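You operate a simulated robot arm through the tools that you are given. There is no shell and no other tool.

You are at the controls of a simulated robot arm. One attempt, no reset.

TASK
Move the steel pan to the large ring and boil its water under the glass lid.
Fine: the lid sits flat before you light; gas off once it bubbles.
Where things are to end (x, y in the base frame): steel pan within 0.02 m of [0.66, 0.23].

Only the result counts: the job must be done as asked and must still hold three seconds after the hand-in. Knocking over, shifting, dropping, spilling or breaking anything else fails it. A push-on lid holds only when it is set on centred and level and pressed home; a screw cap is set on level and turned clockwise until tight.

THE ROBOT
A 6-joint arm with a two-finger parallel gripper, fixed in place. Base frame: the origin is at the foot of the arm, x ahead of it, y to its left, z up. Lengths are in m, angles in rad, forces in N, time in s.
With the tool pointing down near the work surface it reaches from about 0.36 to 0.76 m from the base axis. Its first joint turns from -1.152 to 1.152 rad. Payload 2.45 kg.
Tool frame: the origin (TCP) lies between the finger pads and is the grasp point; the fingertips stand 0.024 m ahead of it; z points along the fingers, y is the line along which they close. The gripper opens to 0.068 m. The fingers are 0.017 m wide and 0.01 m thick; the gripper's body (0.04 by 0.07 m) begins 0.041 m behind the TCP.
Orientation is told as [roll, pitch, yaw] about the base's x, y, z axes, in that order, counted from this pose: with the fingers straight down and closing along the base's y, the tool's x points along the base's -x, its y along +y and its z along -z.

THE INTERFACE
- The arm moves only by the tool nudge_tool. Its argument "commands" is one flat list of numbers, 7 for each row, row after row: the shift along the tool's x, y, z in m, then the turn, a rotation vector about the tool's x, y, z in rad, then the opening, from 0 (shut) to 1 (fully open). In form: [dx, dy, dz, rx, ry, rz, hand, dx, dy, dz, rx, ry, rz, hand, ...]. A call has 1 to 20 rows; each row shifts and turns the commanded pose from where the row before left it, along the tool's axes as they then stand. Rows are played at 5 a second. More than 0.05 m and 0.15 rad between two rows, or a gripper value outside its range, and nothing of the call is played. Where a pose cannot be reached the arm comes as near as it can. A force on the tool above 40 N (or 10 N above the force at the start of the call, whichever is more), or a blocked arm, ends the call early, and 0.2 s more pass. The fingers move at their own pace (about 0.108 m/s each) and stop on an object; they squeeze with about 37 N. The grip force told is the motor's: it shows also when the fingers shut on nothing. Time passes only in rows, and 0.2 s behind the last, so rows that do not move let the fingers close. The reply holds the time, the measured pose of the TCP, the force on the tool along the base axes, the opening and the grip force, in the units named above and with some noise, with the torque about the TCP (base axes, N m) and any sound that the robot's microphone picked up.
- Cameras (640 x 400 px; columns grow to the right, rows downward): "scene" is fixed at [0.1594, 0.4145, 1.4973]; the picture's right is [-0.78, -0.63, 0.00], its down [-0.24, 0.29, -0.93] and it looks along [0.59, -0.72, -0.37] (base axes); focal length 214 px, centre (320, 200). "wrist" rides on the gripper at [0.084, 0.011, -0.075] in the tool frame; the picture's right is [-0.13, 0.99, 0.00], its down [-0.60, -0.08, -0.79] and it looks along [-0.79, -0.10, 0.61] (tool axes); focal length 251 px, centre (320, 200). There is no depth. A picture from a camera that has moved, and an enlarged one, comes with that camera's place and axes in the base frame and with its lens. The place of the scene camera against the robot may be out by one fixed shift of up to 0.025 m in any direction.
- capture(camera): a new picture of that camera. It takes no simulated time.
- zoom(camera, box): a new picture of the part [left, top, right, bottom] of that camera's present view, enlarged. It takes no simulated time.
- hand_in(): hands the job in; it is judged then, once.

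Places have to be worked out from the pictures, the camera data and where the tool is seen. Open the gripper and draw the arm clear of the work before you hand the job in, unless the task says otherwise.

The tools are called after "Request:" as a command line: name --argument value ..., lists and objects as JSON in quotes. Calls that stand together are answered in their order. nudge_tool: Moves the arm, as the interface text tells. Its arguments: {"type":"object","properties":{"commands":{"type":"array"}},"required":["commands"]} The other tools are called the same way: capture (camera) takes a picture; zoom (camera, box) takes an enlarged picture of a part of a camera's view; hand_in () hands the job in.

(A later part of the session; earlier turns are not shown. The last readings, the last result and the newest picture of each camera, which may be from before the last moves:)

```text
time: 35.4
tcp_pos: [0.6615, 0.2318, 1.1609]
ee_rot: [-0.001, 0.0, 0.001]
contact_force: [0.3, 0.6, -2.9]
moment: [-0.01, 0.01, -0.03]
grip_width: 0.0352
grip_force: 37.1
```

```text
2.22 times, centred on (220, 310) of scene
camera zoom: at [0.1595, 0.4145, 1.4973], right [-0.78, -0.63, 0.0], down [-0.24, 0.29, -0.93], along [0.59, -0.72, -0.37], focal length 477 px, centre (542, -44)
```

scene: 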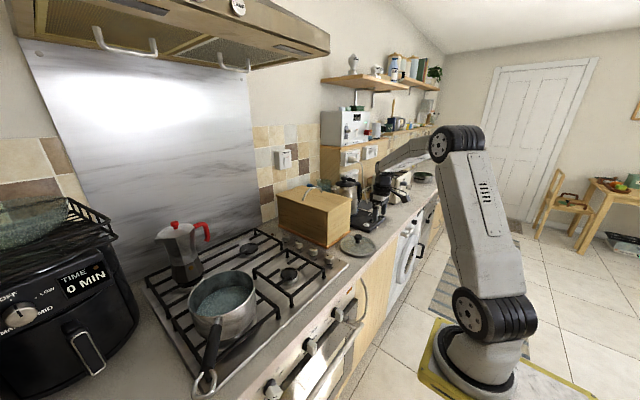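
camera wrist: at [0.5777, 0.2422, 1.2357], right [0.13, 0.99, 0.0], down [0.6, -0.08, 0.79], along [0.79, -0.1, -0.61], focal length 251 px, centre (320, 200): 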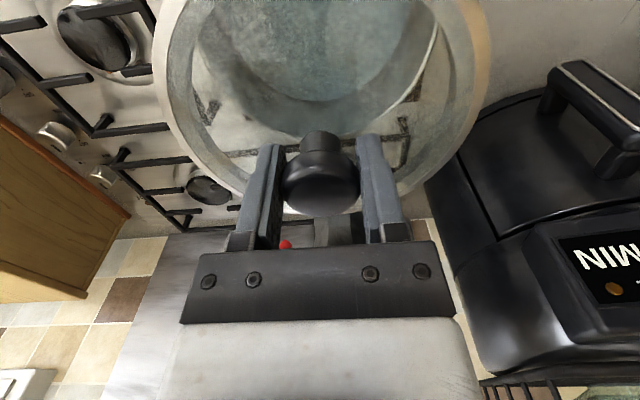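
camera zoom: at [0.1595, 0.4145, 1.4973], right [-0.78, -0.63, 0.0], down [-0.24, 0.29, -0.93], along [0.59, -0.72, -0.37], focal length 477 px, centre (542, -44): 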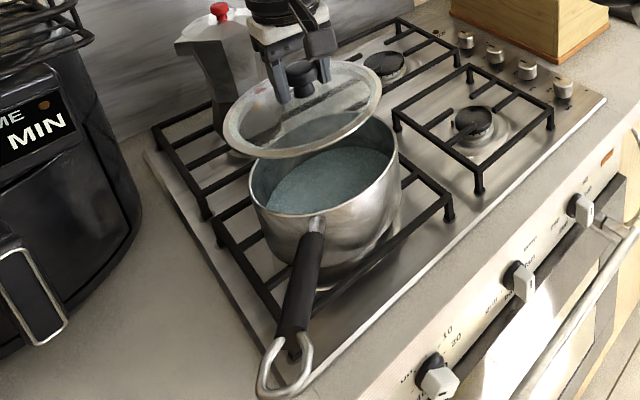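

The lid is over the pan. I'll zoom through the glass to compare the pan rim with the lid before lowering.

Request:
zoom --camera "wrist" --box '[140, 0, 500, 225]'

Request:
zoom --camera "scene" --box '[190, 230, 290, 330]'

```text
1.78 times, centred on (320, 112) of wrist
camera zoom: at [0.5777, 0.2422, 1.2357], right [0.13, 0.99, 0.0], down [0.6, -0.08, 0.79], along [0.79, -0.1, -0.61], focal length 447 px, centre (320, 356)
```

zoom: 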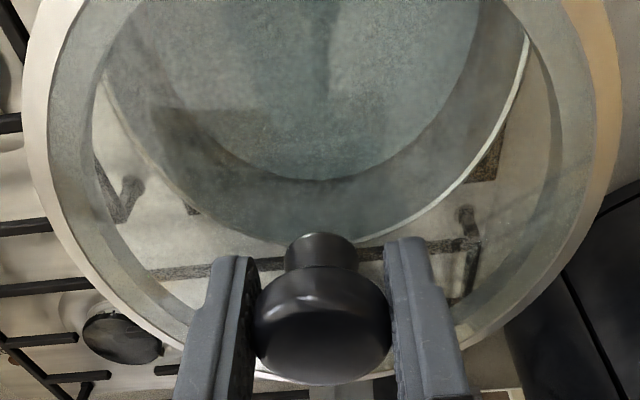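

```text
4.00 times, centred on (240, 280) of scene
camera zoom: at [0.1595, 0.4145, 1.4973], right [-0.78, -0.63, 0.0], down [-0.24, 0.29, -0.93], along [0.59, -0.72, -0.37], focal length 858 px, centre (640, -120)
```

zoom: 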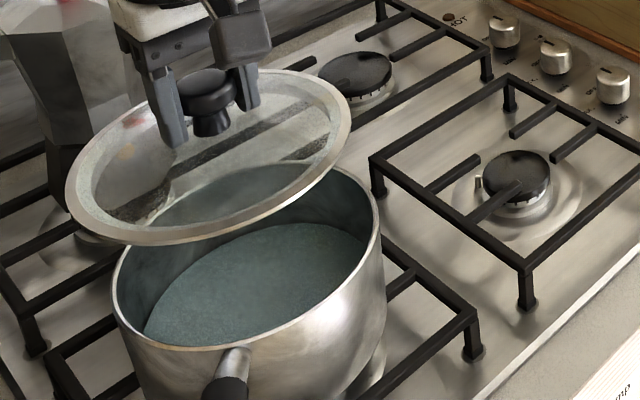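

The pan rim fits a circle centred at (0.658, 0.231) with R ≈ 0.085. The lid seems to be 4–7 mm too far in +x, so I'll shift it back 5 mm, lower it to just above the rim, and compare the two edges directly.

Request:
nudge_tool --commands '[0.005, -0.0005, 0.01, 0, 0, 0, 0, 0, 0, 0.015, 0, 0, 0, 0, 0, 0, 0.015, 0, 0, 0, 0, 0, 0, 0.01, 0, 0, 0, 0, 0, 0, 0, 0, 0, 0, 0, 0, 0, 0, 0, 0, 0, 0]'

Request:
zoom --camera "wrist" --box '[140, 0, 500, 225]'

Request:
zoom --camera "scene" --box '[190, 250, 270, 330]'

```text
time: 36.8
tcp_pos: [0.6567, 0.23, 1.1103]
ee_rot: [-0.001, 0.0, -0.001]
contact_force: [-0.7, 0.0, -2.0]
moment: [-0.01, 0.0, 0.01]
grip_width: 0.035
grip_force: 37.0
```

```text
1.78 times, centred on (320, 112) of wrist
camera zoom: at [0.5726, 0.2411, 1.1858], right [0.13, 0.99, 0.0], down [0.6, -0.08, 0.79], along [0.79, -0.1, -0.61], focal length 447 px, centre (320, 356)
```

zoom: 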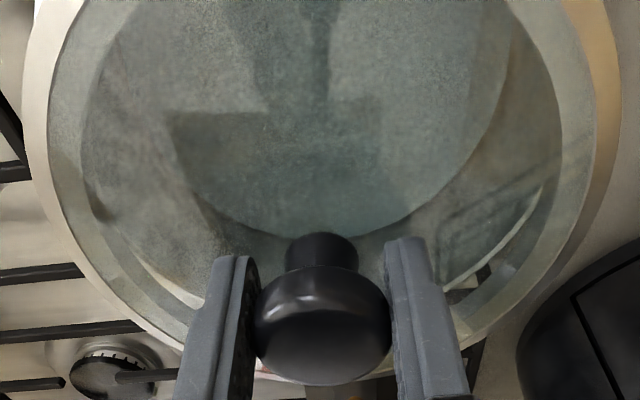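

```text
5.00 times, centred on (230, 290) of scene
camera zoom: at [0.1595, 0.4145, 1.4973], right [-0.78, -0.63, 0.0], down [-0.24, 0.29, -0.93], along [0.59, -0.72, -0.37], focal length 1072 px, centre (770, -250)
```

zoom: 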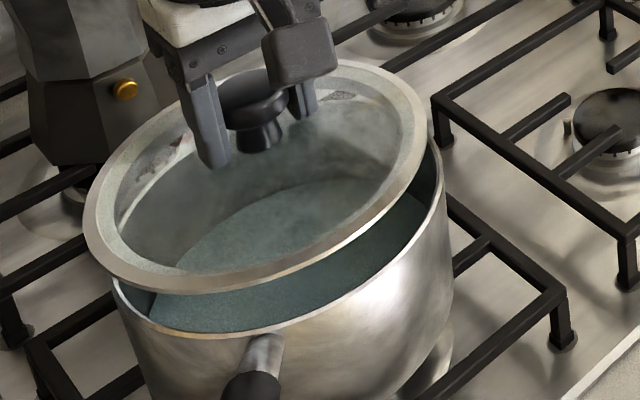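

Lid and rim agree within a few millimetres, with hints the lid is about 3–6 mm too far in +y. I'll enlarge both sides to measure the offset more accurately before setting it down.

Request:
zoom --camera "wrist" --box '[140, 80, 260, 200]'

Request:
zoom --camera "wrist" --box '[380, 60, 500, 180]'

Request:
zoom --camera "scene" --box '[200, 255, 290, 325]'

```text
3.33 times, centred on (200, 140) of wrist
camera zoom: at [0.5726, 0.2411, 1.1858], right [0.13, 0.99, 0.0], down [0.6, -0.08, 0.79], along [0.79, -0.1, -0.61], focal length 838 px, centre (720, 400)
```

zoom: 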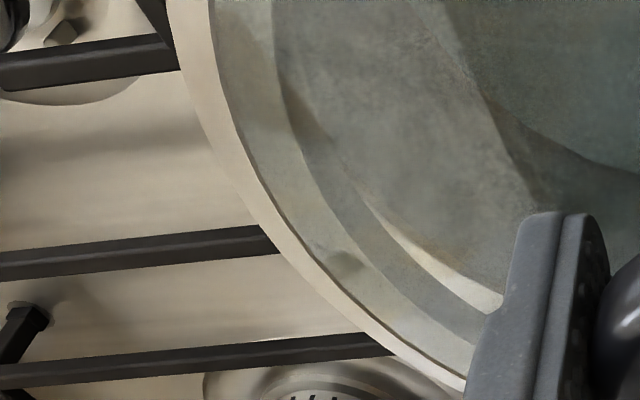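

```text
3.33 times, centred on (440, 120) of wrist
camera zoom: at [0.5726, 0.2411, 1.1858], right [0.13, 0.99, 0.0], down [0.6, -0.08, 0.79], along [0.79, -0.1, -0.61], focal length 838 px, centre (-80, 467)
```

zoom: 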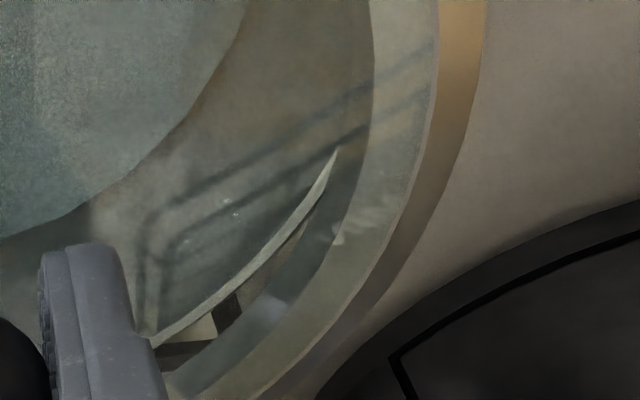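

```text
5.71 times, centred on (245, 290) of scene
camera zoom: at [0.1595, 0.4145, 1.4973], right [-0.78, -0.63, 0.0], down [-0.24, 0.29, -0.93], along [0.59, -0.72, -0.37], focal length 1226 px, centre (749, -314)
```

zoom: 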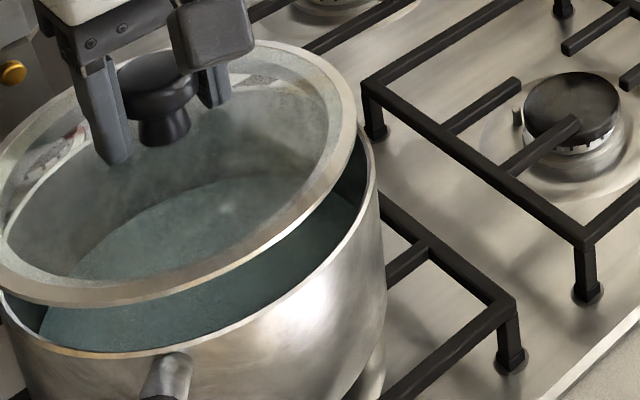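

From the enlargements, the lid is about 3 mm too far in +x and nearly aligned in y, while the scene view suggests about 4–5 mm along (+x, +y). I'll shift by (-4, -2) mm, lower it close to the rim and look again.

Request:
nudge_tool --commands '[0.004, -0.002, 0.005, 0, 0, 0, 0, 0, 0, 0.007, 0, 0, 0, 0, 0, 0, 0.006, 0, 0, 0, 0, 0, 0, 0, 0, 0, 0, 0, 0, 0, 0, 0, 0, 0, 0]'

Request:
zoom --camera "scene" --box '[190, 250, 270, 330]'

Request:
zoom --camera "wrist" --box '[140, 0, 500, 225]'

```text
time: 38.0
tcp_pos: [0.6511, 0.2294, 1.0953]
ee_rot: [0.001, -0.003, 0.001]
contact_force: [-2.1, 3.7, 17.7]
moment: [0.0, -1.0, 0.33]
grip_width: 0.0352
grip_force: 37.3
```

```text
5.00 times, centred on (230, 290) of scene
camera zoom: at [0.1589, 0.4145, 1.4974], right [-0.78, -0.63, 0.0], down [-0.23, 0.29, -0.93], along [0.59, -0.72, -0.37], focal length 1072 px, centre (770, -250)
```

zoom: 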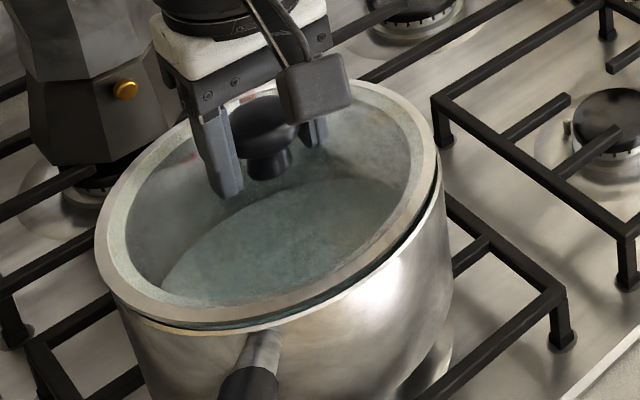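

```text
1.78 times, centred on (320, 112) of wrist
camera zoom: at [0.567, 0.2402, 1.1691], right [0.13, 0.99, 0.0], down [0.6, -0.08, 0.79], along [0.79, -0.1, -0.61], focal length 447 px, centre (320, 356)
```

zoom: 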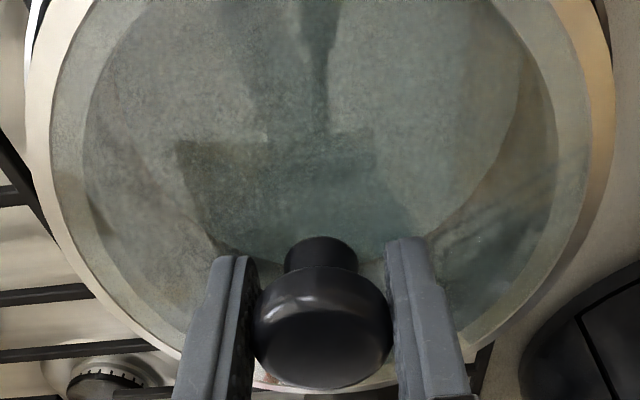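

The lid touched down early at TCP z ≈ 1.095, with an upward force and a moment showing contact on its +x side. I'll back up at once to take off the load, then check the lid's tilt and the pan.

Request:
nudge_tool --commands '[0, 0, -0.006, 0, 0, 0, 0, 0, 0, 0, 0, 0, 0, 0, 0, 0, 0, 0, 0, 0, 0]'

Request:
zoom --camera "scene" --box '[190, 250, 270, 330]'

Request:
zoom --camera "wrist" --box '[140, 0, 500, 225]'

```text
time: 38.8
tcp_pos: [0.6499, 0.2284, 1.0986]
ee_rot: [-0.003, 0.002, -0.001]
contact_force: [0.5, 0.9, -2.1]
moment: [-0.01, 0.04, -0.03]
grip_width: 0.0352
grip_force: 37.2
```

```text
5.00 times, centred on (230, 290) of scene
camera zoom: at [0.1595, 0.4145, 1.4973], right [-0.78, -0.63, 0.0], down [-0.24, 0.29, -0.93], along [0.59, -0.72, -0.37], focal length 1072 px, centre (770, -250)
```

zoom: 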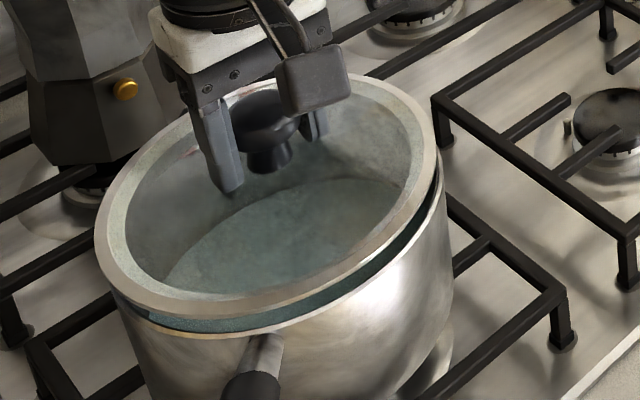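

```text
1.78 times, centred on (320, 112) of wrist
camera zoom: at [0.5674, 0.24, 1.1732], right [0.13, 0.99, 0.0], down [0.61, -0.08, 0.79], along [0.78, -0.1, -0.61], focal length 447 px, centre (320, 356)
```

zoom: 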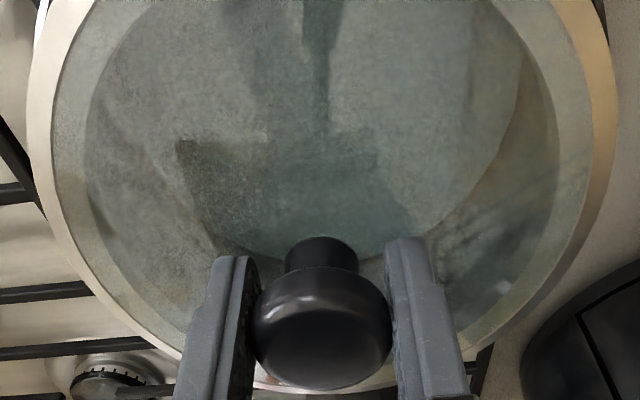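

After lifting clear, the lid is level and the pan hasn't moved. Both the scene comparison and the contact moment say the lid is about 4 mm too far in +x, so I'll shift it -x and probe down in 2 mm steps.

Request:
nudge_tool --commands '[0.004, 0.0, 0, 0, 0, 0, 0, 0, 0, 0.002, 0, 0, 0, 0, 0, 0, 0, 0, 0, 0, 0]'

Request:
nudge_tool --commands '[0, 0, 0.002, 0, 0, 0, 0, 0, 0, 0, 0, 0, 0, 0]'

Request:
nudge_tool --commands '[0, 0, 0.0015, 0, 0, 0, 0, 0, 0, 0, 0, 0, 0, 0]'

```text
time: 39.6
tcp_pos: [0.6472, 0.2286, 1.0971]
ee_rot: [-0.001, 0.0, 0.0]
contact_force: [0.6, -0.8, -2.6]
moment: [-0.01, 0.0, 0.01]
grip_width: 0.0352
grip_force: 36.7
```

```text
time: 40.2
tcp_pos: [0.6476, 0.2302, 1.0958]
ee_rot: [0.0, 0.0, 0.001]
contact_force: [-0.2, 0.0, -3.4]
moment: [0.0, 0.03, 0.02]
grip_width: 0.0351
grip_force: 36.8
```

```text
time: 40.8
tcp_pos: [0.6486, 0.2294, 1.0942]
ee_rot: [-0.001, 0.002, -0.001]
contact_force: [-0.8, 1.7, 1.4]
moment: [-0.13, -0.16, -0.01]
grip_width: 0.035
grip_force: 37.3
```

There's light contact at z ≈ 1.094, now much closer to even. I'll press another millimetre and read how the load is shared.

Request:
nudge_tool --commands '[0, 0, 0.001, 0, 0, 0, 0, 0, 0, 0, 0, 0, 0, 0]'

Request:
zoom --camera "scene" --box '[190, 250, 270, 330]'

Request:
zoom --camera "wrist" --box '[140, 0, 500, 225]'

```text
time: 41.4
tcp_pos: [0.6483, 0.2292, 1.0936]
ee_rot: [0.001, -0.003, 0.0]
contact_force: [-3.3, 1.9, 10.1]
moment: [0.13, -0.7, 0.2]
grip_width: 0.0349
grip_force: 37.3
```

```text
5.00 times, centred on (230, 290) of scene
camera zoom: at [0.1591, 0.4144, 1.4974], right [-0.78, -0.63, 0.0], down [-0.24, 0.29, -0.93], along [0.59, -0.72, -0.37], focal length 1072 px, centre (770, -250)
```

zoom: 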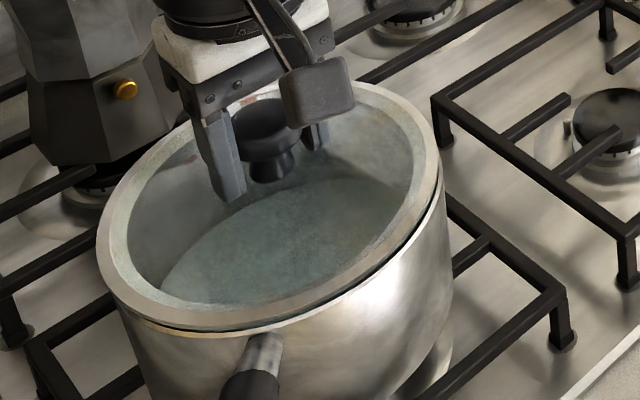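

```text
1.78 times, centred on (320, 112) of wrist
camera zoom: at [0.5645, 0.2404, 1.1686], right [0.13, 0.99, 0.0], down [0.6, -0.08, 0.8], along [0.79, -0.1, -0.61], focal length 447 px, centre (320, 356)
```

zoom: 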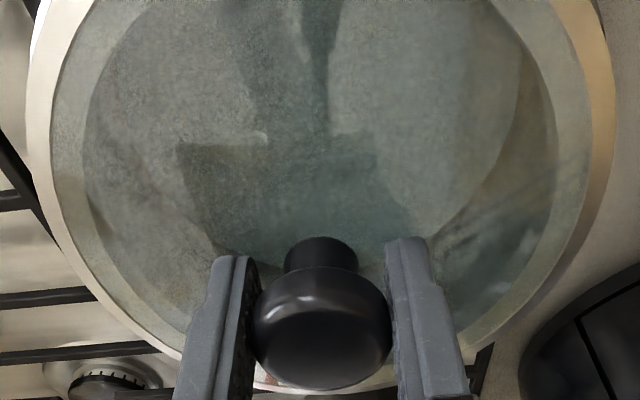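

Pressing lightly, the load is still biased to the +x side while a thin gap remains at the near side. I'll zoom in on the seam.

Request:
zoom --camera "scene" --box '[205, 290, 245, 325]'

Request:
zoom --camera "scene" --box '[245, 265, 285, 315]'

Request:
zoom --camera "scene" --box '[195, 260, 235, 310]'

```text
11.43 times, centred on (225, 308) of scene
camera zoom: at [0.1591, 0.4144, 1.4974], right [-0.78, -0.63, 0.0], down [-0.24, 0.29, -0.93], along [0.59, -0.72, -0.37], focal length 2451 px, centre (1406, -1029)
```

zoom: 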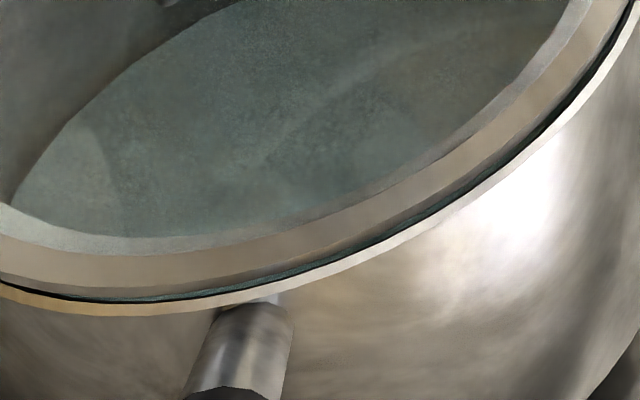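

```text
8.00 times, centred on (265, 290) of scene
camera zoom: at [0.1591, 0.4144, 1.4974], right [-0.78, -0.63, 0.0], down [-0.24, 0.29, -0.93], along [0.59, -0.72, -0.37], focal length 1716 px, centre (760, -520)
```

zoom: 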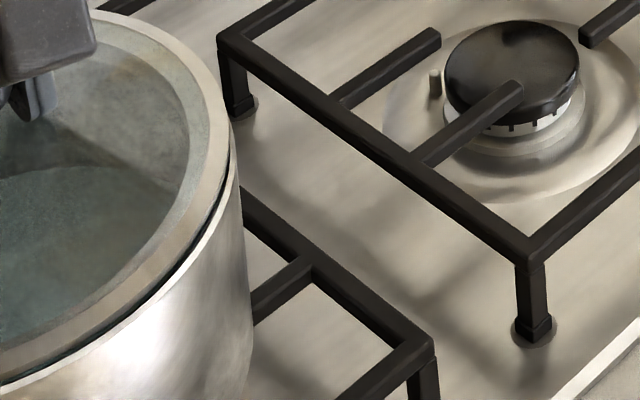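

```text
8.00 times, centred on (215, 285) of scene
camera zoom: at [0.1591, 0.4144, 1.4974], right [-0.78, -0.63, 0.0], down [-0.24, 0.29, -0.93], along [0.59, -0.72, -0.37], focal length 1716 px, centre (1160, -480)
```

zoom: 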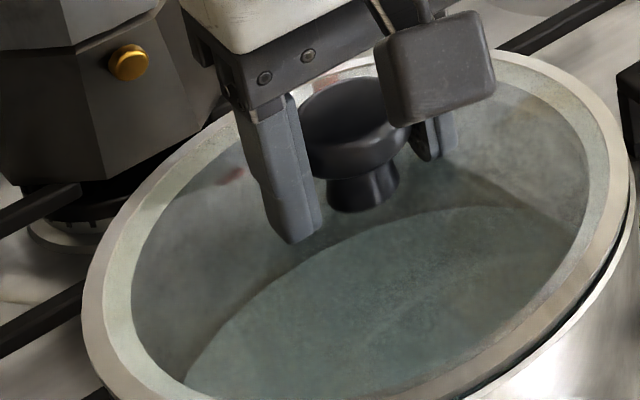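

The seam shows the pan's rim lip outside the lid on the near and right (-x, -y) side, while the lid overhangs on the far left. The lid therefore still needs about (-3, -3) mm. I'll lift, shift and probe again.

Request:
nudge_tool --commands '[0, 0, -0.004, 0, 0, 0, 0, 0.003, -0.003, 0, 0, 0, 0, 0, 0, 0, 0.002, 0, 0, 0, 0, 0, 0, 0, 0, 0, 0, 0]'

Request:
nudge_tool --commands '[0, 0, 0.0015, 0, 0, 0, 0, 0, 0, 0, 0, 0, 0, 0]'

Request:
nudge_tool --commands '[0, 0, 0.001, 0, 0, 0, 0, 0, 0, 0, 0, 0, 0, 0]'

Request:
zoom --camera "scene" --box '[205, 290, 245, 325]'

Request:
zoom --camera "scene" --box '[190, 255, 270, 325]'

```text
time: 42.4
tcp_pos: [0.6456, 0.2264, 1.0941]
ee_rot: [-0.001, 0.001, 0.001]
contact_force: [-2.3, 1.3, -2.7]
moment: [0.14, 0.19, -0.01]
grip_width: 0.035
grip_force: 37.0
```

```text
time: 43.0
tcp_pos: [0.6452, 0.2274, 1.0932]
ee_rot: [-0.002, -0.001, 0.0]
contact_force: [-0.5, 1.3, -2.2]
moment: [0.05, 0.01, 0.04]
grip_width: 0.0352
grip_force: 36.9
```

```text
time: 43.6
tcp_pos: [0.6442, 0.2272, 1.0924]
ee_rot: [-0.002, -0.002, 0.0]
contact_force: [0.3, -0.6, -1.3]
moment: [0.03, 0.01, 0.0]
grip_width: 0.0349
grip_force: 37.0
```

```text
11.43 times, centred on (225, 308) of scene
camera zoom: at [0.1595, 0.4145, 1.4973], right [-0.78, -0.63, 0.0], down [-0.24, 0.29, -0.93], along [0.59, -0.72, -0.37], focal length 2451 px, centre (1406, -1029)
```

zoom: 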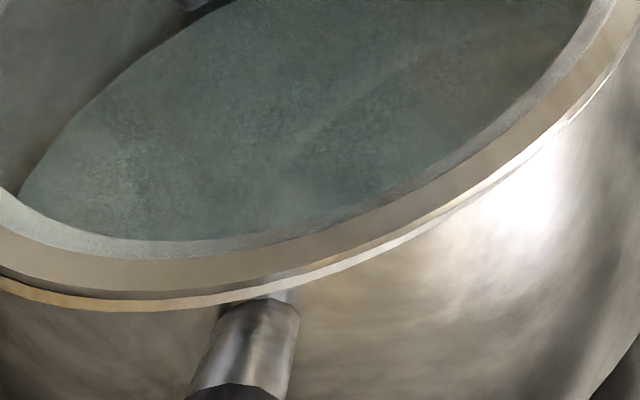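

```text
5.71 times, centred on (230, 290) of scene
camera zoom: at [0.1595, 0.4145, 1.4973], right [-0.78, -0.63, 0.0], down [-0.24, 0.29, -0.93], along [0.59, -0.72, -0.37], focal length 1226 px, centre (834, -314)
```

zoom: 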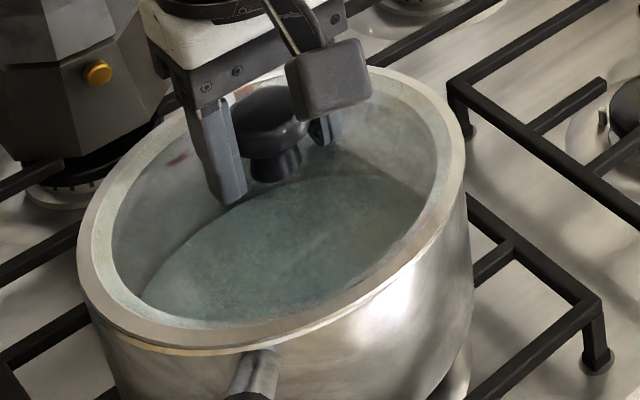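

At z = 1.0924 there's still almost no contact force, and the seam closed evenly all round, so the lid is dropping into place. I'll keep going in small steps.

Request:
nudge_tool --commands '[0, 0, 0.001, 0, 0, 0, 0, 0, 0, 0, 0, 0, 0, 0]'

Request:
nudge_tool --commands '[0, 0, 0.001, 0, 0, 0, 0, 0, 0, 0, 0, 0, 0, 0]'

Request:
zoom --camera "scene" --box '[205, 290, 245, 325]'

Request:
zoom --camera "scene" --box '[190, 255, 270, 325]'

```text
time: 44.2
tcp_pos: [0.6453, 0.2271, 1.0919]
ee_rot: [-0.002, 0.002, 0.0]
contact_force: [-0.3, -1.1, 4.6]
moment: [0.21, 0.49, 0.06]
grip_width: 0.0352
grip_force: 37.2
```

```text
time: 44.8
tcp_pos: [0.6452, 0.2251, 1.0903]
ee_rot: [-0.001, 0.0, 0.0]
contact_force: [-2.5, -3.5, 9.0]
moment: [-0.16, 0.99, 0.25]
grip_width: 0.0344
grip_force: 37.6
```

```text
11.43 times, centred on (225, 308) of scene
camera zoom: at [0.1592, 0.4143, 1.4974], right [-0.78, -0.63, 0.0], down [-0.24, 0.29, -0.93], along [0.59, -0.72, -0.37], focal length 2451 px, centre (1406, -1029)
```

zoom: 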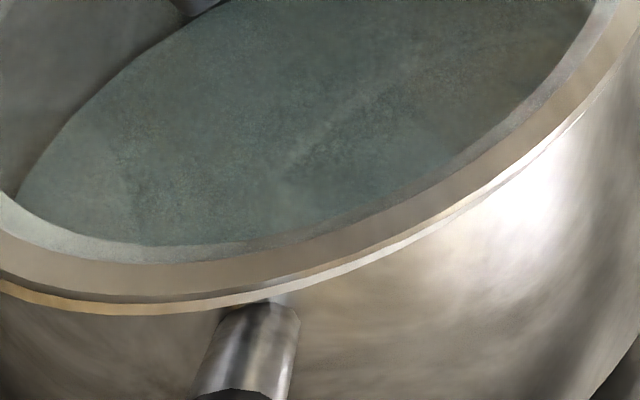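

```text
5.71 times, centred on (230, 290) of scene
camera zoom: at [0.1592, 0.4143, 1.4974], right [-0.78, -0.63, 0.0], down [-0.24, 0.29, -0.93], along [0.59, -0.72, -0.37], focal length 1226 px, centre (834, -314)
```

zoom: 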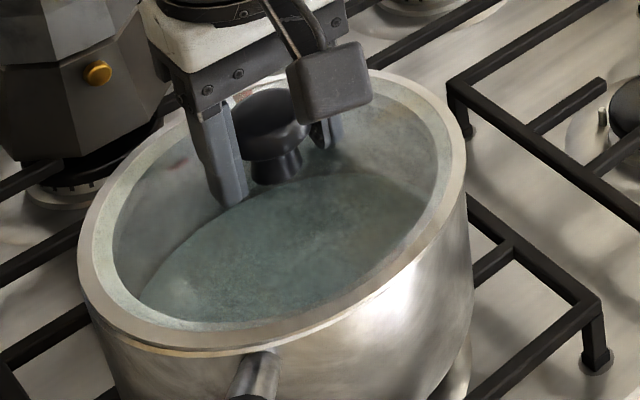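

Now the contact is on the -x side, so I've overshot by a millimetre or two and the true centre is between, at x ≈ 0.646. I'll lift slightly, move +1.5 mm in x and +1 mm in y, and lower again.

Request:
nudge_tool --commands '[0, 0, -0.004, 0, 0, 0, 0, -0.0015, 0.001, 0, 0, 0, 0, 0, 0, 0, 0, 0, 0, 0, 0]'

Request:
nudge_tool --commands '[0, 0, 0.002, 0, 0, 0, 0, 0, 0, 0, 0, 0, 0, 0]'

Request:
nudge_tool --commands '[0, 0, 0.001, 0, 0, 0, 0, 0, 0, 0, 0, 0, 0, 0]'

Request:
nudge_tool --commands '[0, 0, 0.001, 0, 0, 0, 0, 0, 0, 0, 0, 0, 0, 0]'

```text
time: 45.6
tcp_pos: [0.648, 0.2281, 1.0921]
ee_rot: [-0.001, 0.001, 0.001]
contact_force: [-3.0, 1.2, -3.5]
moment: [0.11, 0.18, -0.03]
grip_width: 0.0349
grip_force: 37.1
```

```text
time: 46.2
tcp_pos: [0.6469, 0.2272, 1.0916]
ee_rot: [-0.002, 0.0, 0.0]
contact_force: [-1.5, 2.0, -1.6]
moment: [0.09, 0.07, 0.03]
grip_width: 0.0346
grip_force: 37.9
```

```text
time: 46.8
tcp_pos: [0.6472, 0.2273, 1.0911]
ee_rot: [-0.002, -0.002, -0.001]
contact_force: [-0.5, -2.0, 2.9]
moment: [-0.13, 0.42, 0.11]
grip_width: 0.0348
grip_force: 37.3
```

```text
time: 47.4
tcp_pos: [0.6468, 0.2274, 1.0907]
ee_rot: [-0.001, -0.002, 0.001]
contact_force: [-1.9, 1.9, 8.2]
moment: [-0.11, 0.75, 0.04]
grip_width: 0.0351
grip_force: 37.3
```

The residual sideways force shows the lid's inner lip is engaged inside the rim, and only the -x edge carries load, which points to a slight tilt in my grip. I'll look at the seam and then level the tool a little.

Request:
zoom --camera "scene" --box '[205, 290, 245, 325]'

Request:
zoom --camera "scene" --box '[195, 260, 235, 310]'

Request:
zoom --camera "wrist" --box '[140, 0, 500, 225]'

```text
11.43 times, centred on (225, 308) of scene
camera zoom: at [0.1592, 0.4145, 1.4973], right [-0.78, -0.63, 0.0], down [-0.24, 0.29, -0.93], along [0.59, -0.72, -0.37], focal length 2451 px, centre (1406, -1029)
```

zoom: 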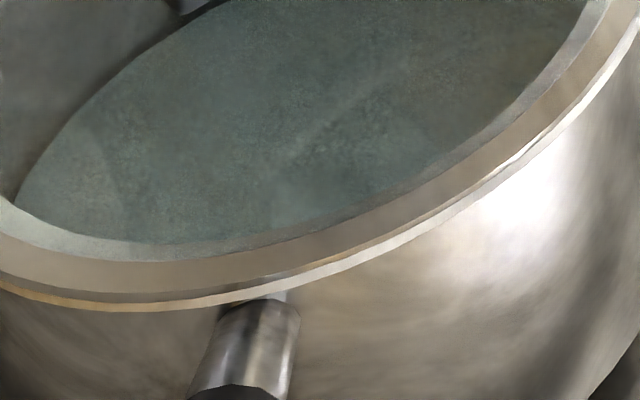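

```text
8.00 times, centred on (215, 285) of scene
camera zoom: at [0.1592, 0.4145, 1.4973], right [-0.78, -0.63, 0.0], down [-0.24, 0.29, -0.93], along [0.59, -0.72, -0.37], focal length 1716 px, centre (1160, -480)
```

zoom: 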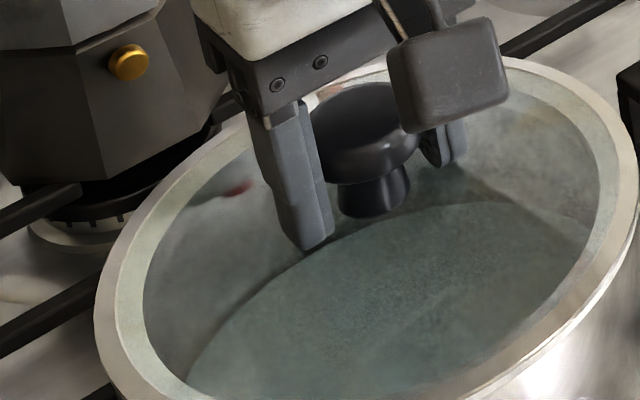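

```text
1.78 times, centred on (320, 112) of wrist
camera zoom: at [0.563, 0.2381, 1.1658], right [0.13, 0.99, 0.0], down [0.6, -0.08, 0.79], along [0.79, -0.1, -0.61], focal length 447 px, centre (320, 356)
```

zoom: 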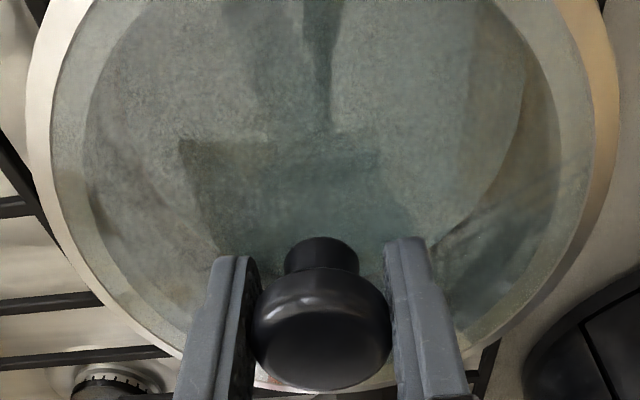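

The near seam is now flush with no gap. I'll pitch the tool slightly so the far (+x) edge comes down too, and watch for the moment to balance.

Request:
nudge_tool --commands '[0, 0, 0, 0, 0.01, 0, 0, 0, 0, 0, 0, 0, 0, 0]'

Request:
nudge_tool --commands '[0, 0, 0, 0, 0.01, 0, 0, 0, 0, 0, 0, 0, 0, 0]'

```text
time: 48.0
tcp_pos: [0.6453, 0.2277, 1.0907]
ee_rot: [0.0, 0.01, -0.001]
contact_force: [0.2, 3.6, 5.1]
moment: [0.07, 0.46, 0.0]
grip_width: 0.0348
grip_force: 37.3
```

```text
time: 48.6
tcp_pos: [0.6475, 0.2262, 1.0884]
ee_rot: [-0.001, 0.021, -0.002]
contact_force: [1.0, 0.1, 0.1]
moment: [0.0, 0.15, -0.01]
grip_width: 0.0345
grip_force: 37.2
```

The tool settled lower (z = 1.0884) and the forces relaxed, so the lid is seating. I'll press down lightly and look at the balance.

Request:
nudge_tool --commands '[0, 0, 0.001, 0, 0, 0, 0, 0, 0, 0, 0, 0, 0, 0]'

Request:
nudge_tool --commands '[0, 0, 0.001, 0, 0, 0, 0, 0, 0, 0, 0, 0, 0, 0]'

Request:
zoom --camera "scene" --box '[190, 255, 270, 325]'

Request:
zoom --camera "wrist" --box '[140, 0, 500, 225]'

```text
time: 49.2
tcp_pos: [0.648, 0.2261, 1.0886]
ee_rot: [-0.002, 0.022, 0.001]
contact_force: [-1.8, -2.7, 6.0]
moment: [-0.08, 0.72, 0.21]
grip_width: 0.0348
grip_force: 37.1
```

```text
time: 49.8
tcp_pos: [0.6473, 0.2268, 1.0878]
ee_rot: [0.0, 0.018, 0.001]
contact_force: [-1.9, -3.1, 13.7]
moment: [-0.14, 0.99, 0.26]
grip_width: 0.0346
grip_force: 36.8
```

```text
5.71 times, centred on (230, 290) of scene
camera zoom: at [0.1591, 0.4142, 1.4974], right [-0.78, -0.63, 0.0], down [-0.24, 0.29, -0.93], along [0.59, -0.72, -0.37], focal length 1226 px, centre (834, -314)
```

zoom: 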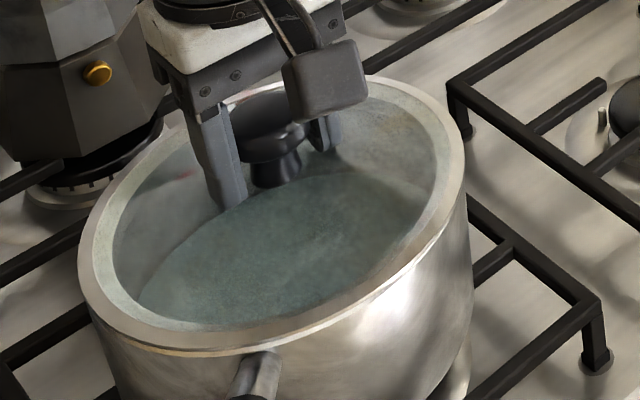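

```text
1.78 times, centred on (320, 112) of wrist
camera zoom: at [0.5647, 0.2372, 1.1647], right [0.13, 0.99, 0.0], down [0.62, -0.08, 0.78], along [0.78, -0.1, -0.62], focal length 447 px, centre (320, 356)
```

zoom: 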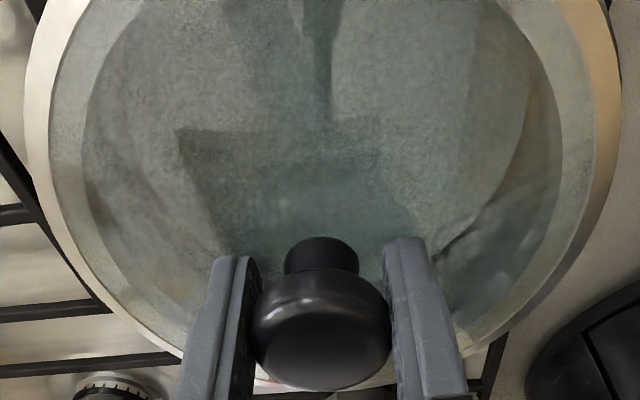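

Pressing just makes the hand pivot on the knob, with the near edge on the rim. I'll take off the preload, level the tool and release the lid gently, then back up and inspect how it sits.

Request:
nudge_tool --commands '[0, 0, -0.0015, 0, 0, 0, 0, 0, 0, 0, 0, 0, 0, 0]'

Request:
nudge_tool --commands '[0, 0, -0.0005, 0, 0, 0, 0, 0, 0, 0, 0, 0, 0, 0]'

```text
time: 50.4
tcp_pos: [0.6471, 0.2267, 1.0888]
ee_rot: [0.001, 0.019, -0.001]
contact_force: [1.1, -0.8, 1.7]
moment: [0.01, 0.27, 0.07]
grip_width: 0.0345
grip_force: 37.2
```

```text
time: 51.0
tcp_pos: [0.6458, 0.2272, 1.0872]
ee_rot: [-0.001, 0.024, -0.001]
contact_force: [0.0, 0.1, -1.8]
moment: [-0.01, 0.03, 0.01]
grip_width: 0.0348
grip_force: 37.2
```

Preload is gone. Now I'll open and rise straight up.

Request:
nudge_tool --commands '[0, 0, 0, 0, 0, 0, 0.56, 0, 0, 0, 0, 0, 0, 0.62, 0, 0, 0, 0, 0, 0, 0.9, 0, 0, 0, 0, 0, 0, 1, 0, 0, -0.02, 0, 0, 0, 1, 0, 0, -0.03, 0, -0.02, 0, 1, 0, 0, -0.04, 0, 0, 0, 1, 0, 0, -0.04, 0, 0, 0, 1, 0, 0, 0, 0, 0, 0, 1]'

Request:
capture --camera "wrist"

Request:
zoom --camera "scene" --box '[190, 245, 270, 325]'

Request:
zoom --camera "scene" --box '[195, 255, 235, 305]'

```text
time: 53.0
tcp_pos: [0.6494, 0.2252, 1.2193]
ee_rot: [-0.002, 0.0, 0.0]
contact_force: [0.4, 0.0, -0.1]
moment: [0.01, -0.02, -0.02]
grip_width: 0.0678
grip_force: 0.2
```

```text
taken
camera wrist: at [0.5662, 0.2361, 1.2945], right [0.13, 0.99, 0.0], down [0.6, -0.08, 0.79], along [0.79, -0.1, -0.61], focal length 251 px, centre (320, 200)
```

wrist: 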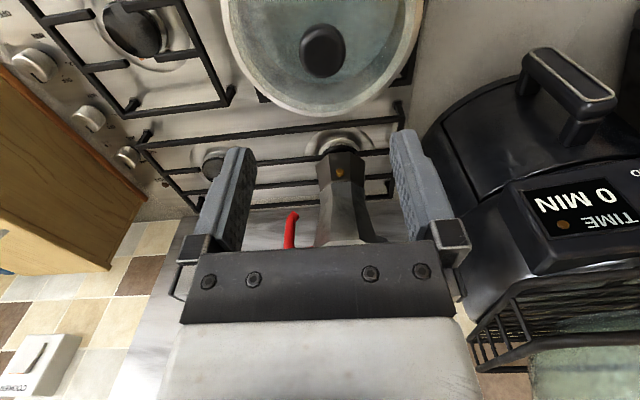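

```text
5.00 times, centred on (230, 285) of scene
camera zoom: at [0.1594, 0.4145, 1.4973], right [-0.78, -0.63, 0.0], down [-0.24, 0.29, -0.93], along [0.59, -0.72, -0.37], focal length 1072 px, centre (770, -225)
```

zoom: 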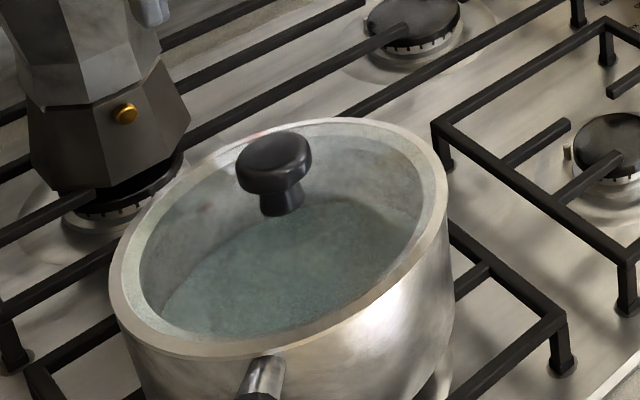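

```text
8.00 times, centred on (215, 280) of scene
camera zoom: at [0.1594, 0.4145, 1.4973], right [-0.78, -0.63, 0.0], down [-0.24, 0.29, -0.93], along [0.59, -0.72, -0.37], focal length 1716 px, centre (1160, -440)
```

zoom: 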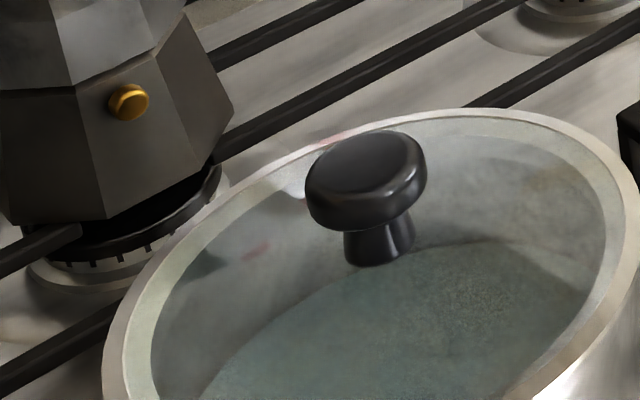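

The lid looks seated, but I want to confirm it's flat before lighting. I'll back off toward the robot and pitch the wrist up for a low view across the rim.

Request:
nudge_tool --commands '[0.0425, -0.007, 0, 0, 0, 0, 1, 0.0425, -0.007, 0, 0, 0, 0, 1, 0.0425, -0.007, 0, 0, 0, 0, 1, 0.0425, -0.007, 0, 0, 0, 0, 1, 0, 0, 0, 0, -0.15, 0, 1, 0, 0, 0, 0, -0.15, 0, 1, 0, 0, 0, 0, -0.15, 0, 1, 0.013, 0, 0.027, 0, 0, 0, 1, 0.013, 0, 0.027, 0, 0, 0, 1, 0.013, 0, 0.027, 0, 0, 0, 1, 0, 0, 0, 0, 0, 0, 1]'

Request:
capture --camera "wrist"

Request:
zoom --camera "wrist" --box '[200, 20, 440, 170]'

```text
time: 55.4
tcp_pos: [0.4776, 0.1995, 1.1284]
ee_rot: [0.0, -0.45, -0.001]
contact_force: [0.1, -0.5, -0.6]
moment: [0.0, 0.04, -0.01]
grip_width: 0.068
grip_force: 0.0
```

```text
taken
camera wrist: at [0.369, 0.21, 1.1591], right [0.12, 0.99, 0.06], down [0.2, -0.08, 0.98], along [0.97, -0.1, -0.21], focal length 251 px, centre (320, 200)
```

wrist: 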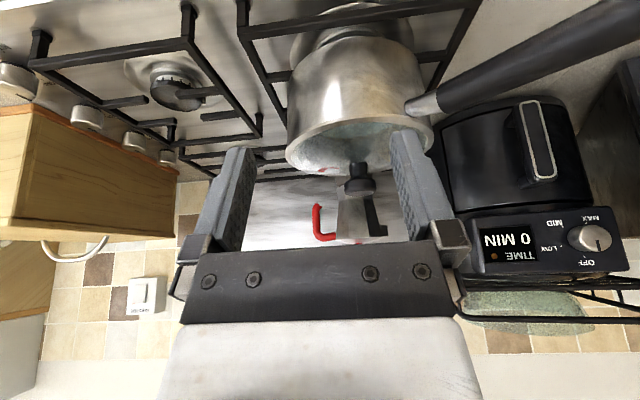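

```text
2.67 times, centred on (320, 95) of wrist
camera zoom: at [0.369, 0.21, 1.1591], right [0.12, 0.99, 0.06], down [0.2, -0.08, 0.98], along [0.97, -0.1, -0.21], focal length 670 px, centre (320, 480)
```

zoom: 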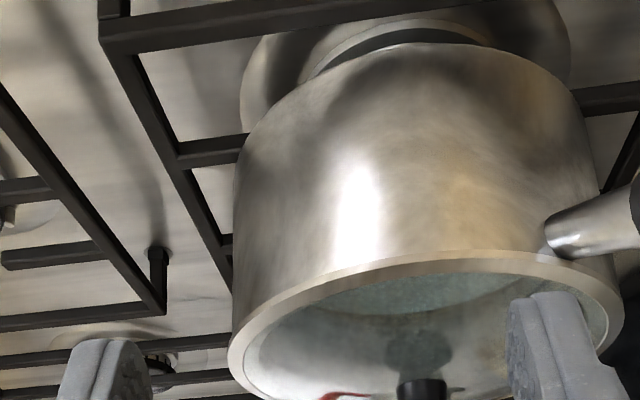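

From the near side the lid band follows the pan rim evenly. I'll zoom further to check the left, near and right parts of the seam.

Request:
zoom --camera "wrist" --box '[275, 90, 365, 190]'

Request:
zoom --camera "wrist" --box '[340, 90, 450, 190]'

Request:
zoom --camera "scene" --box '[205, 255, 255, 325]'

```text
4.00 times, centred on (320, 140) of wrist
camera zoom: at [0.369, 0.21, 1.1591], right [0.12, 0.99, 0.06], down [0.2, -0.08, 0.98], along [0.97, -0.1, -0.21], focal length 1006 px, centre (320, 440)
```

zoom: 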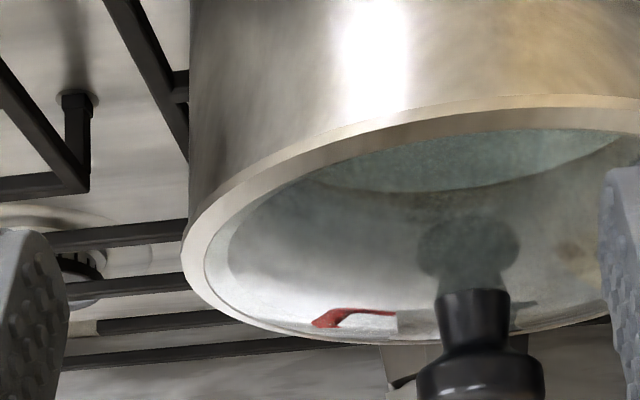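

```text
4.00 times, centred on (395, 140) of wrist
camera zoom: at [0.369, 0.21, 1.1591], right [0.12, 0.99, 0.06], down [0.2, -0.08, 0.98], along [0.97, -0.1, -0.21], focal length 1006 px, centre (20, 440)
```

zoom: 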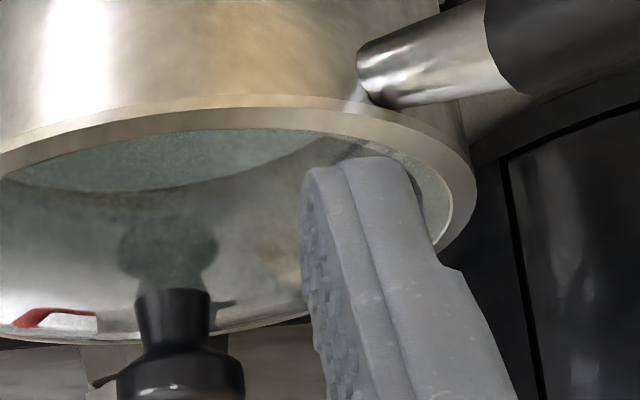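

```text
5.71 times, centred on (230, 290) of scene
camera zoom: at [0.1594, 0.4145, 1.4973], right [-0.78, -0.63, 0.0], down [-0.24, 0.29, -0.93], along [0.59, -0.72, -0.37], focal length 1226 px, centre (834, -314)
```

zoom: 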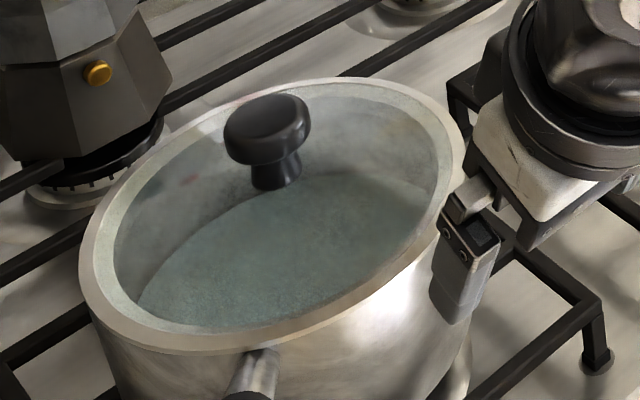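

The seam is even on every visible side and the knob's stem is vertical within my measuring error. To make sure it's home, I'll press gently and centrally on the knob with closed fingers. The knob is at about (0.647, 0.228).

Request:
nudge_tool --commands '[-0.013, 0, -0.027, 0, 0, 0, 1, -0.013, 0, -0.027, 0, 0, 0, 1, -0.013, 0, -0.027, 0, 0, 0, 1, 0, 0, 0, 0, 0.15, 0, 0.5, 0, 0, 0, 0, 0.15, 0, 0, 0, 0, 0, 0, 0.15, 0, 0, -0.0423, 0.0071, 0, 0, 0, 0, 0, -0.0423, 0.0071, 0, 0, 0, 0, 0, -0.0423, 0.0071, 0, 0, 0, 0, 0, -0.0423, 0.0071, 0, 0, 0, 0, 0, 0, 0, 0.03, 0, 0, 0, 0, 0, 0, 0.03, 0, 0, 0, 0, 0, 0, 0, 0, 0, 0, 0]'

Request:
capture --camera "wrist"

Request:
zoom --camera "scene" --box '[190, 235, 270, 325]'

```text
time: 58.2
tcp_pos: [0.6465, 0.2303, 1.1592]
ee_rot: [-0.002, 0.0, 0.0]
contact_force: [-0.7, 0.7, -0.1]
moment: [0.04, -0.01, -0.01]
grip_width: 0.0004
grip_force: 23.5
```

```text
taken
camera wrist: at [0.5626, 0.2409, 1.234], right [0.13, 0.99, 0.0], down [0.6, -0.08, 0.79], along [0.79, -0.1, -0.61], focal length 251 px, centre (320, 200)
```

wrist: 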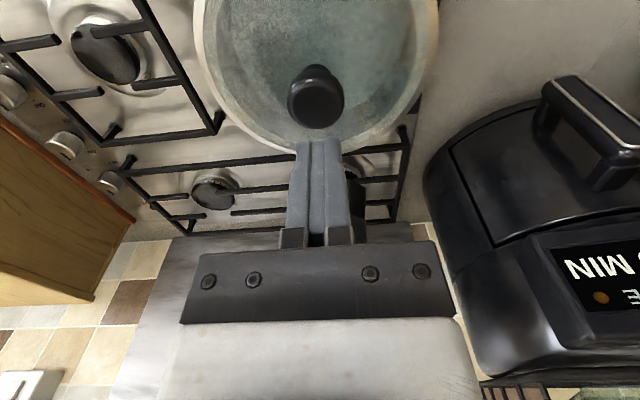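

```text
4.44 times, centred on (230, 280) of scene
camera zoom: at [0.1595, 0.4145, 1.4973], right [-0.78, -0.63, 0.0], down [-0.24, 0.29, -0.93], along [0.59, -0.72, -0.37], focal length 953 px, centre (720, -156)
```

zoom: 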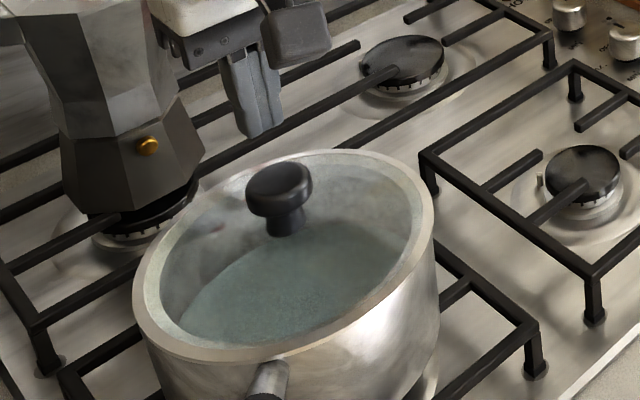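

The closed fingers are right over the knob (offset 1–2 mm, cap top near z ≈ 1.10). I'll descend and press lightly.

Request:
nudge_tool --commands '[0, -0.002, 0.015, 0, 0, 0, 0, 0, 0, 0.012, 0, 0, 0, 0, 0, 0, 0.003, 0, 0, 0, 0, 0, 0, 0, 0, 0, 0, 0]'

Request:
nudge_tool --commands '[0, 0, 0.002, 0, 0, 0, 0, 0, 0, 0, 0, 0, 0, 0]'

Request:
nudge_tool --commands '[0, 0, 0.002, 0, 0, 0, 0, 0, 0, 0, 0, 0, 0, 0]'

```text
time: 59.2
tcp_pos: [0.6453, 0.2251, 1.1282]
ee_rot: [0.0, -0.001, 0.001]
contact_force: [0.8, -0.4, -0.2]
moment: [0.04, -0.02, -0.01]
grip_width: 0.0
grip_force: 23.8
```

```text
time: 59.8
tcp_pos: [0.6471, 0.2257, 1.1266]
ee_rot: [0.0, 0.0, 0.0]
contact_force: [-0.2, 0.9, -0.3]
moment: [0.0, 0.0, 0.0]
grip_width: 0.0001
grip_force: 24.3
```

```text
time: 60.4
tcp_pos: [0.6468, 0.2262, 1.1252]
ee_rot: [-0.002, 0.001, 0.0]
contact_force: [-0.1, -0.4, -0.6]
moment: [0.02, -0.01, 0.03]
grip_width: 0.0
grip_force: 23.3
```

No contact yet, so I'll continue down in 2 mm steps.

Request:
nudge_tool --commands '[0, 0, 0.002, 0, 0, 0, 0, 0, 0, 0, 0, 0, 0, 0]'

Request:
nudge_tool --commands '[0, 0, 0.0015, 0, 0, 0, 0, 0, 0, 0, 0, 0, 0, 0]'

Request:
nudge_tool --commands '[0, 0, 0.0015, 0, 0, 0, 0, 0, 0, 0, 0, 0, 0, 0]'

```text
time: 61.0
tcp_pos: [0.6466, 0.2253, 1.1234]
ee_rot: [-0.003, 0.001, 0.0]
contact_force: [0.2, -0.8, 0.0]
moment: [-0.01, 0.01, 0.03]
grip_width: 0.0
grip_force: 24.6
```

```text
time: 61.6
tcp_pos: [0.6475, 0.2265, 1.122]
ee_rot: [-0.002, 0.0, 0.0]
contact_force: [0.1, -0.2, -0.3]
moment: [-0.01, 0.01, 0.01]
grip_width: 0.0002
grip_force: 24.0
```

```text
time: 62.2
tcp_pos: [0.6475, 0.2256, 1.1202]
ee_rot: [-0.002, 0.0, 0.0]
contact_force: [-0.7, 0.2, 0.3]
moment: [-0.01, 0.04, -0.01]
grip_width: 0.0
grip_force: 24.3
```

Request:
zoom --camera "scene" --box '[205, 245, 255, 295]'

Request:
nudge_tool --commands '[0, 0, 0.0015, 0, 0, 0, 0, 0, 0, 0, 0, 0, 0, 0]'

Request:
nudge_tool --commands '[0, 0, 0.0015, 0, 0, 0, 0, 0, 0, 0, 0, 0, 0, 0]'

Request:
nudge_tool --commands '[0, 0, 0.0015, 0, 0, 0, 0, 0, 0, 0, 0, 0, 0, 0]'

```text
8.00 times, centred on (230, 270) of scene
camera zoom: at [0.1594, 0.4145, 1.4973], right [-0.78, -0.63, 0.0], down [-0.24, 0.29, -0.93], along [0.59, -0.72, -0.37], focal length 1716 px, centre (1040, -360)
```

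zoom: 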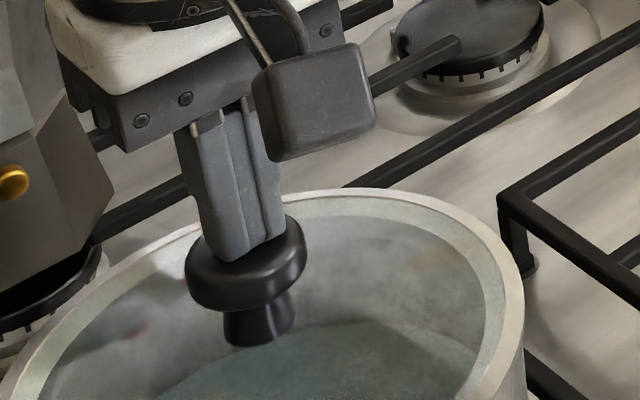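

```text
time: 62.8
tcp_pos: [0.6467, 0.2254, 1.1199]
ee_rot: [0.0, -0.003, 0.001]
contact_force: [-3.6, 0.2, 6.3]
moment: [0.01, 0.11, -0.01]
grip_width: 0.0
grip_force: 23.5
```

```text
time: 63.4
tcp_pos: [0.6459, 0.2266, 1.1209]
ee_rot: [0.0, -0.006, 0.001]
contact_force: [-4.5, -2.8, 21.7]
moment: [-0.09, 0.23, 0.09]
grip_width: 0.0
grip_force: 24.0
```

```text
time: 64.0
tcp_pos: [0.6458, 0.2263, 1.1206]
ee_rot: [0.004, -0.006, -0.001]
contact_force: [-6.7, -7.3, 32.1]
moment: [-0.19, 0.31, 0.14]
grip_width: 0.0001
grip_force: 24.0
```

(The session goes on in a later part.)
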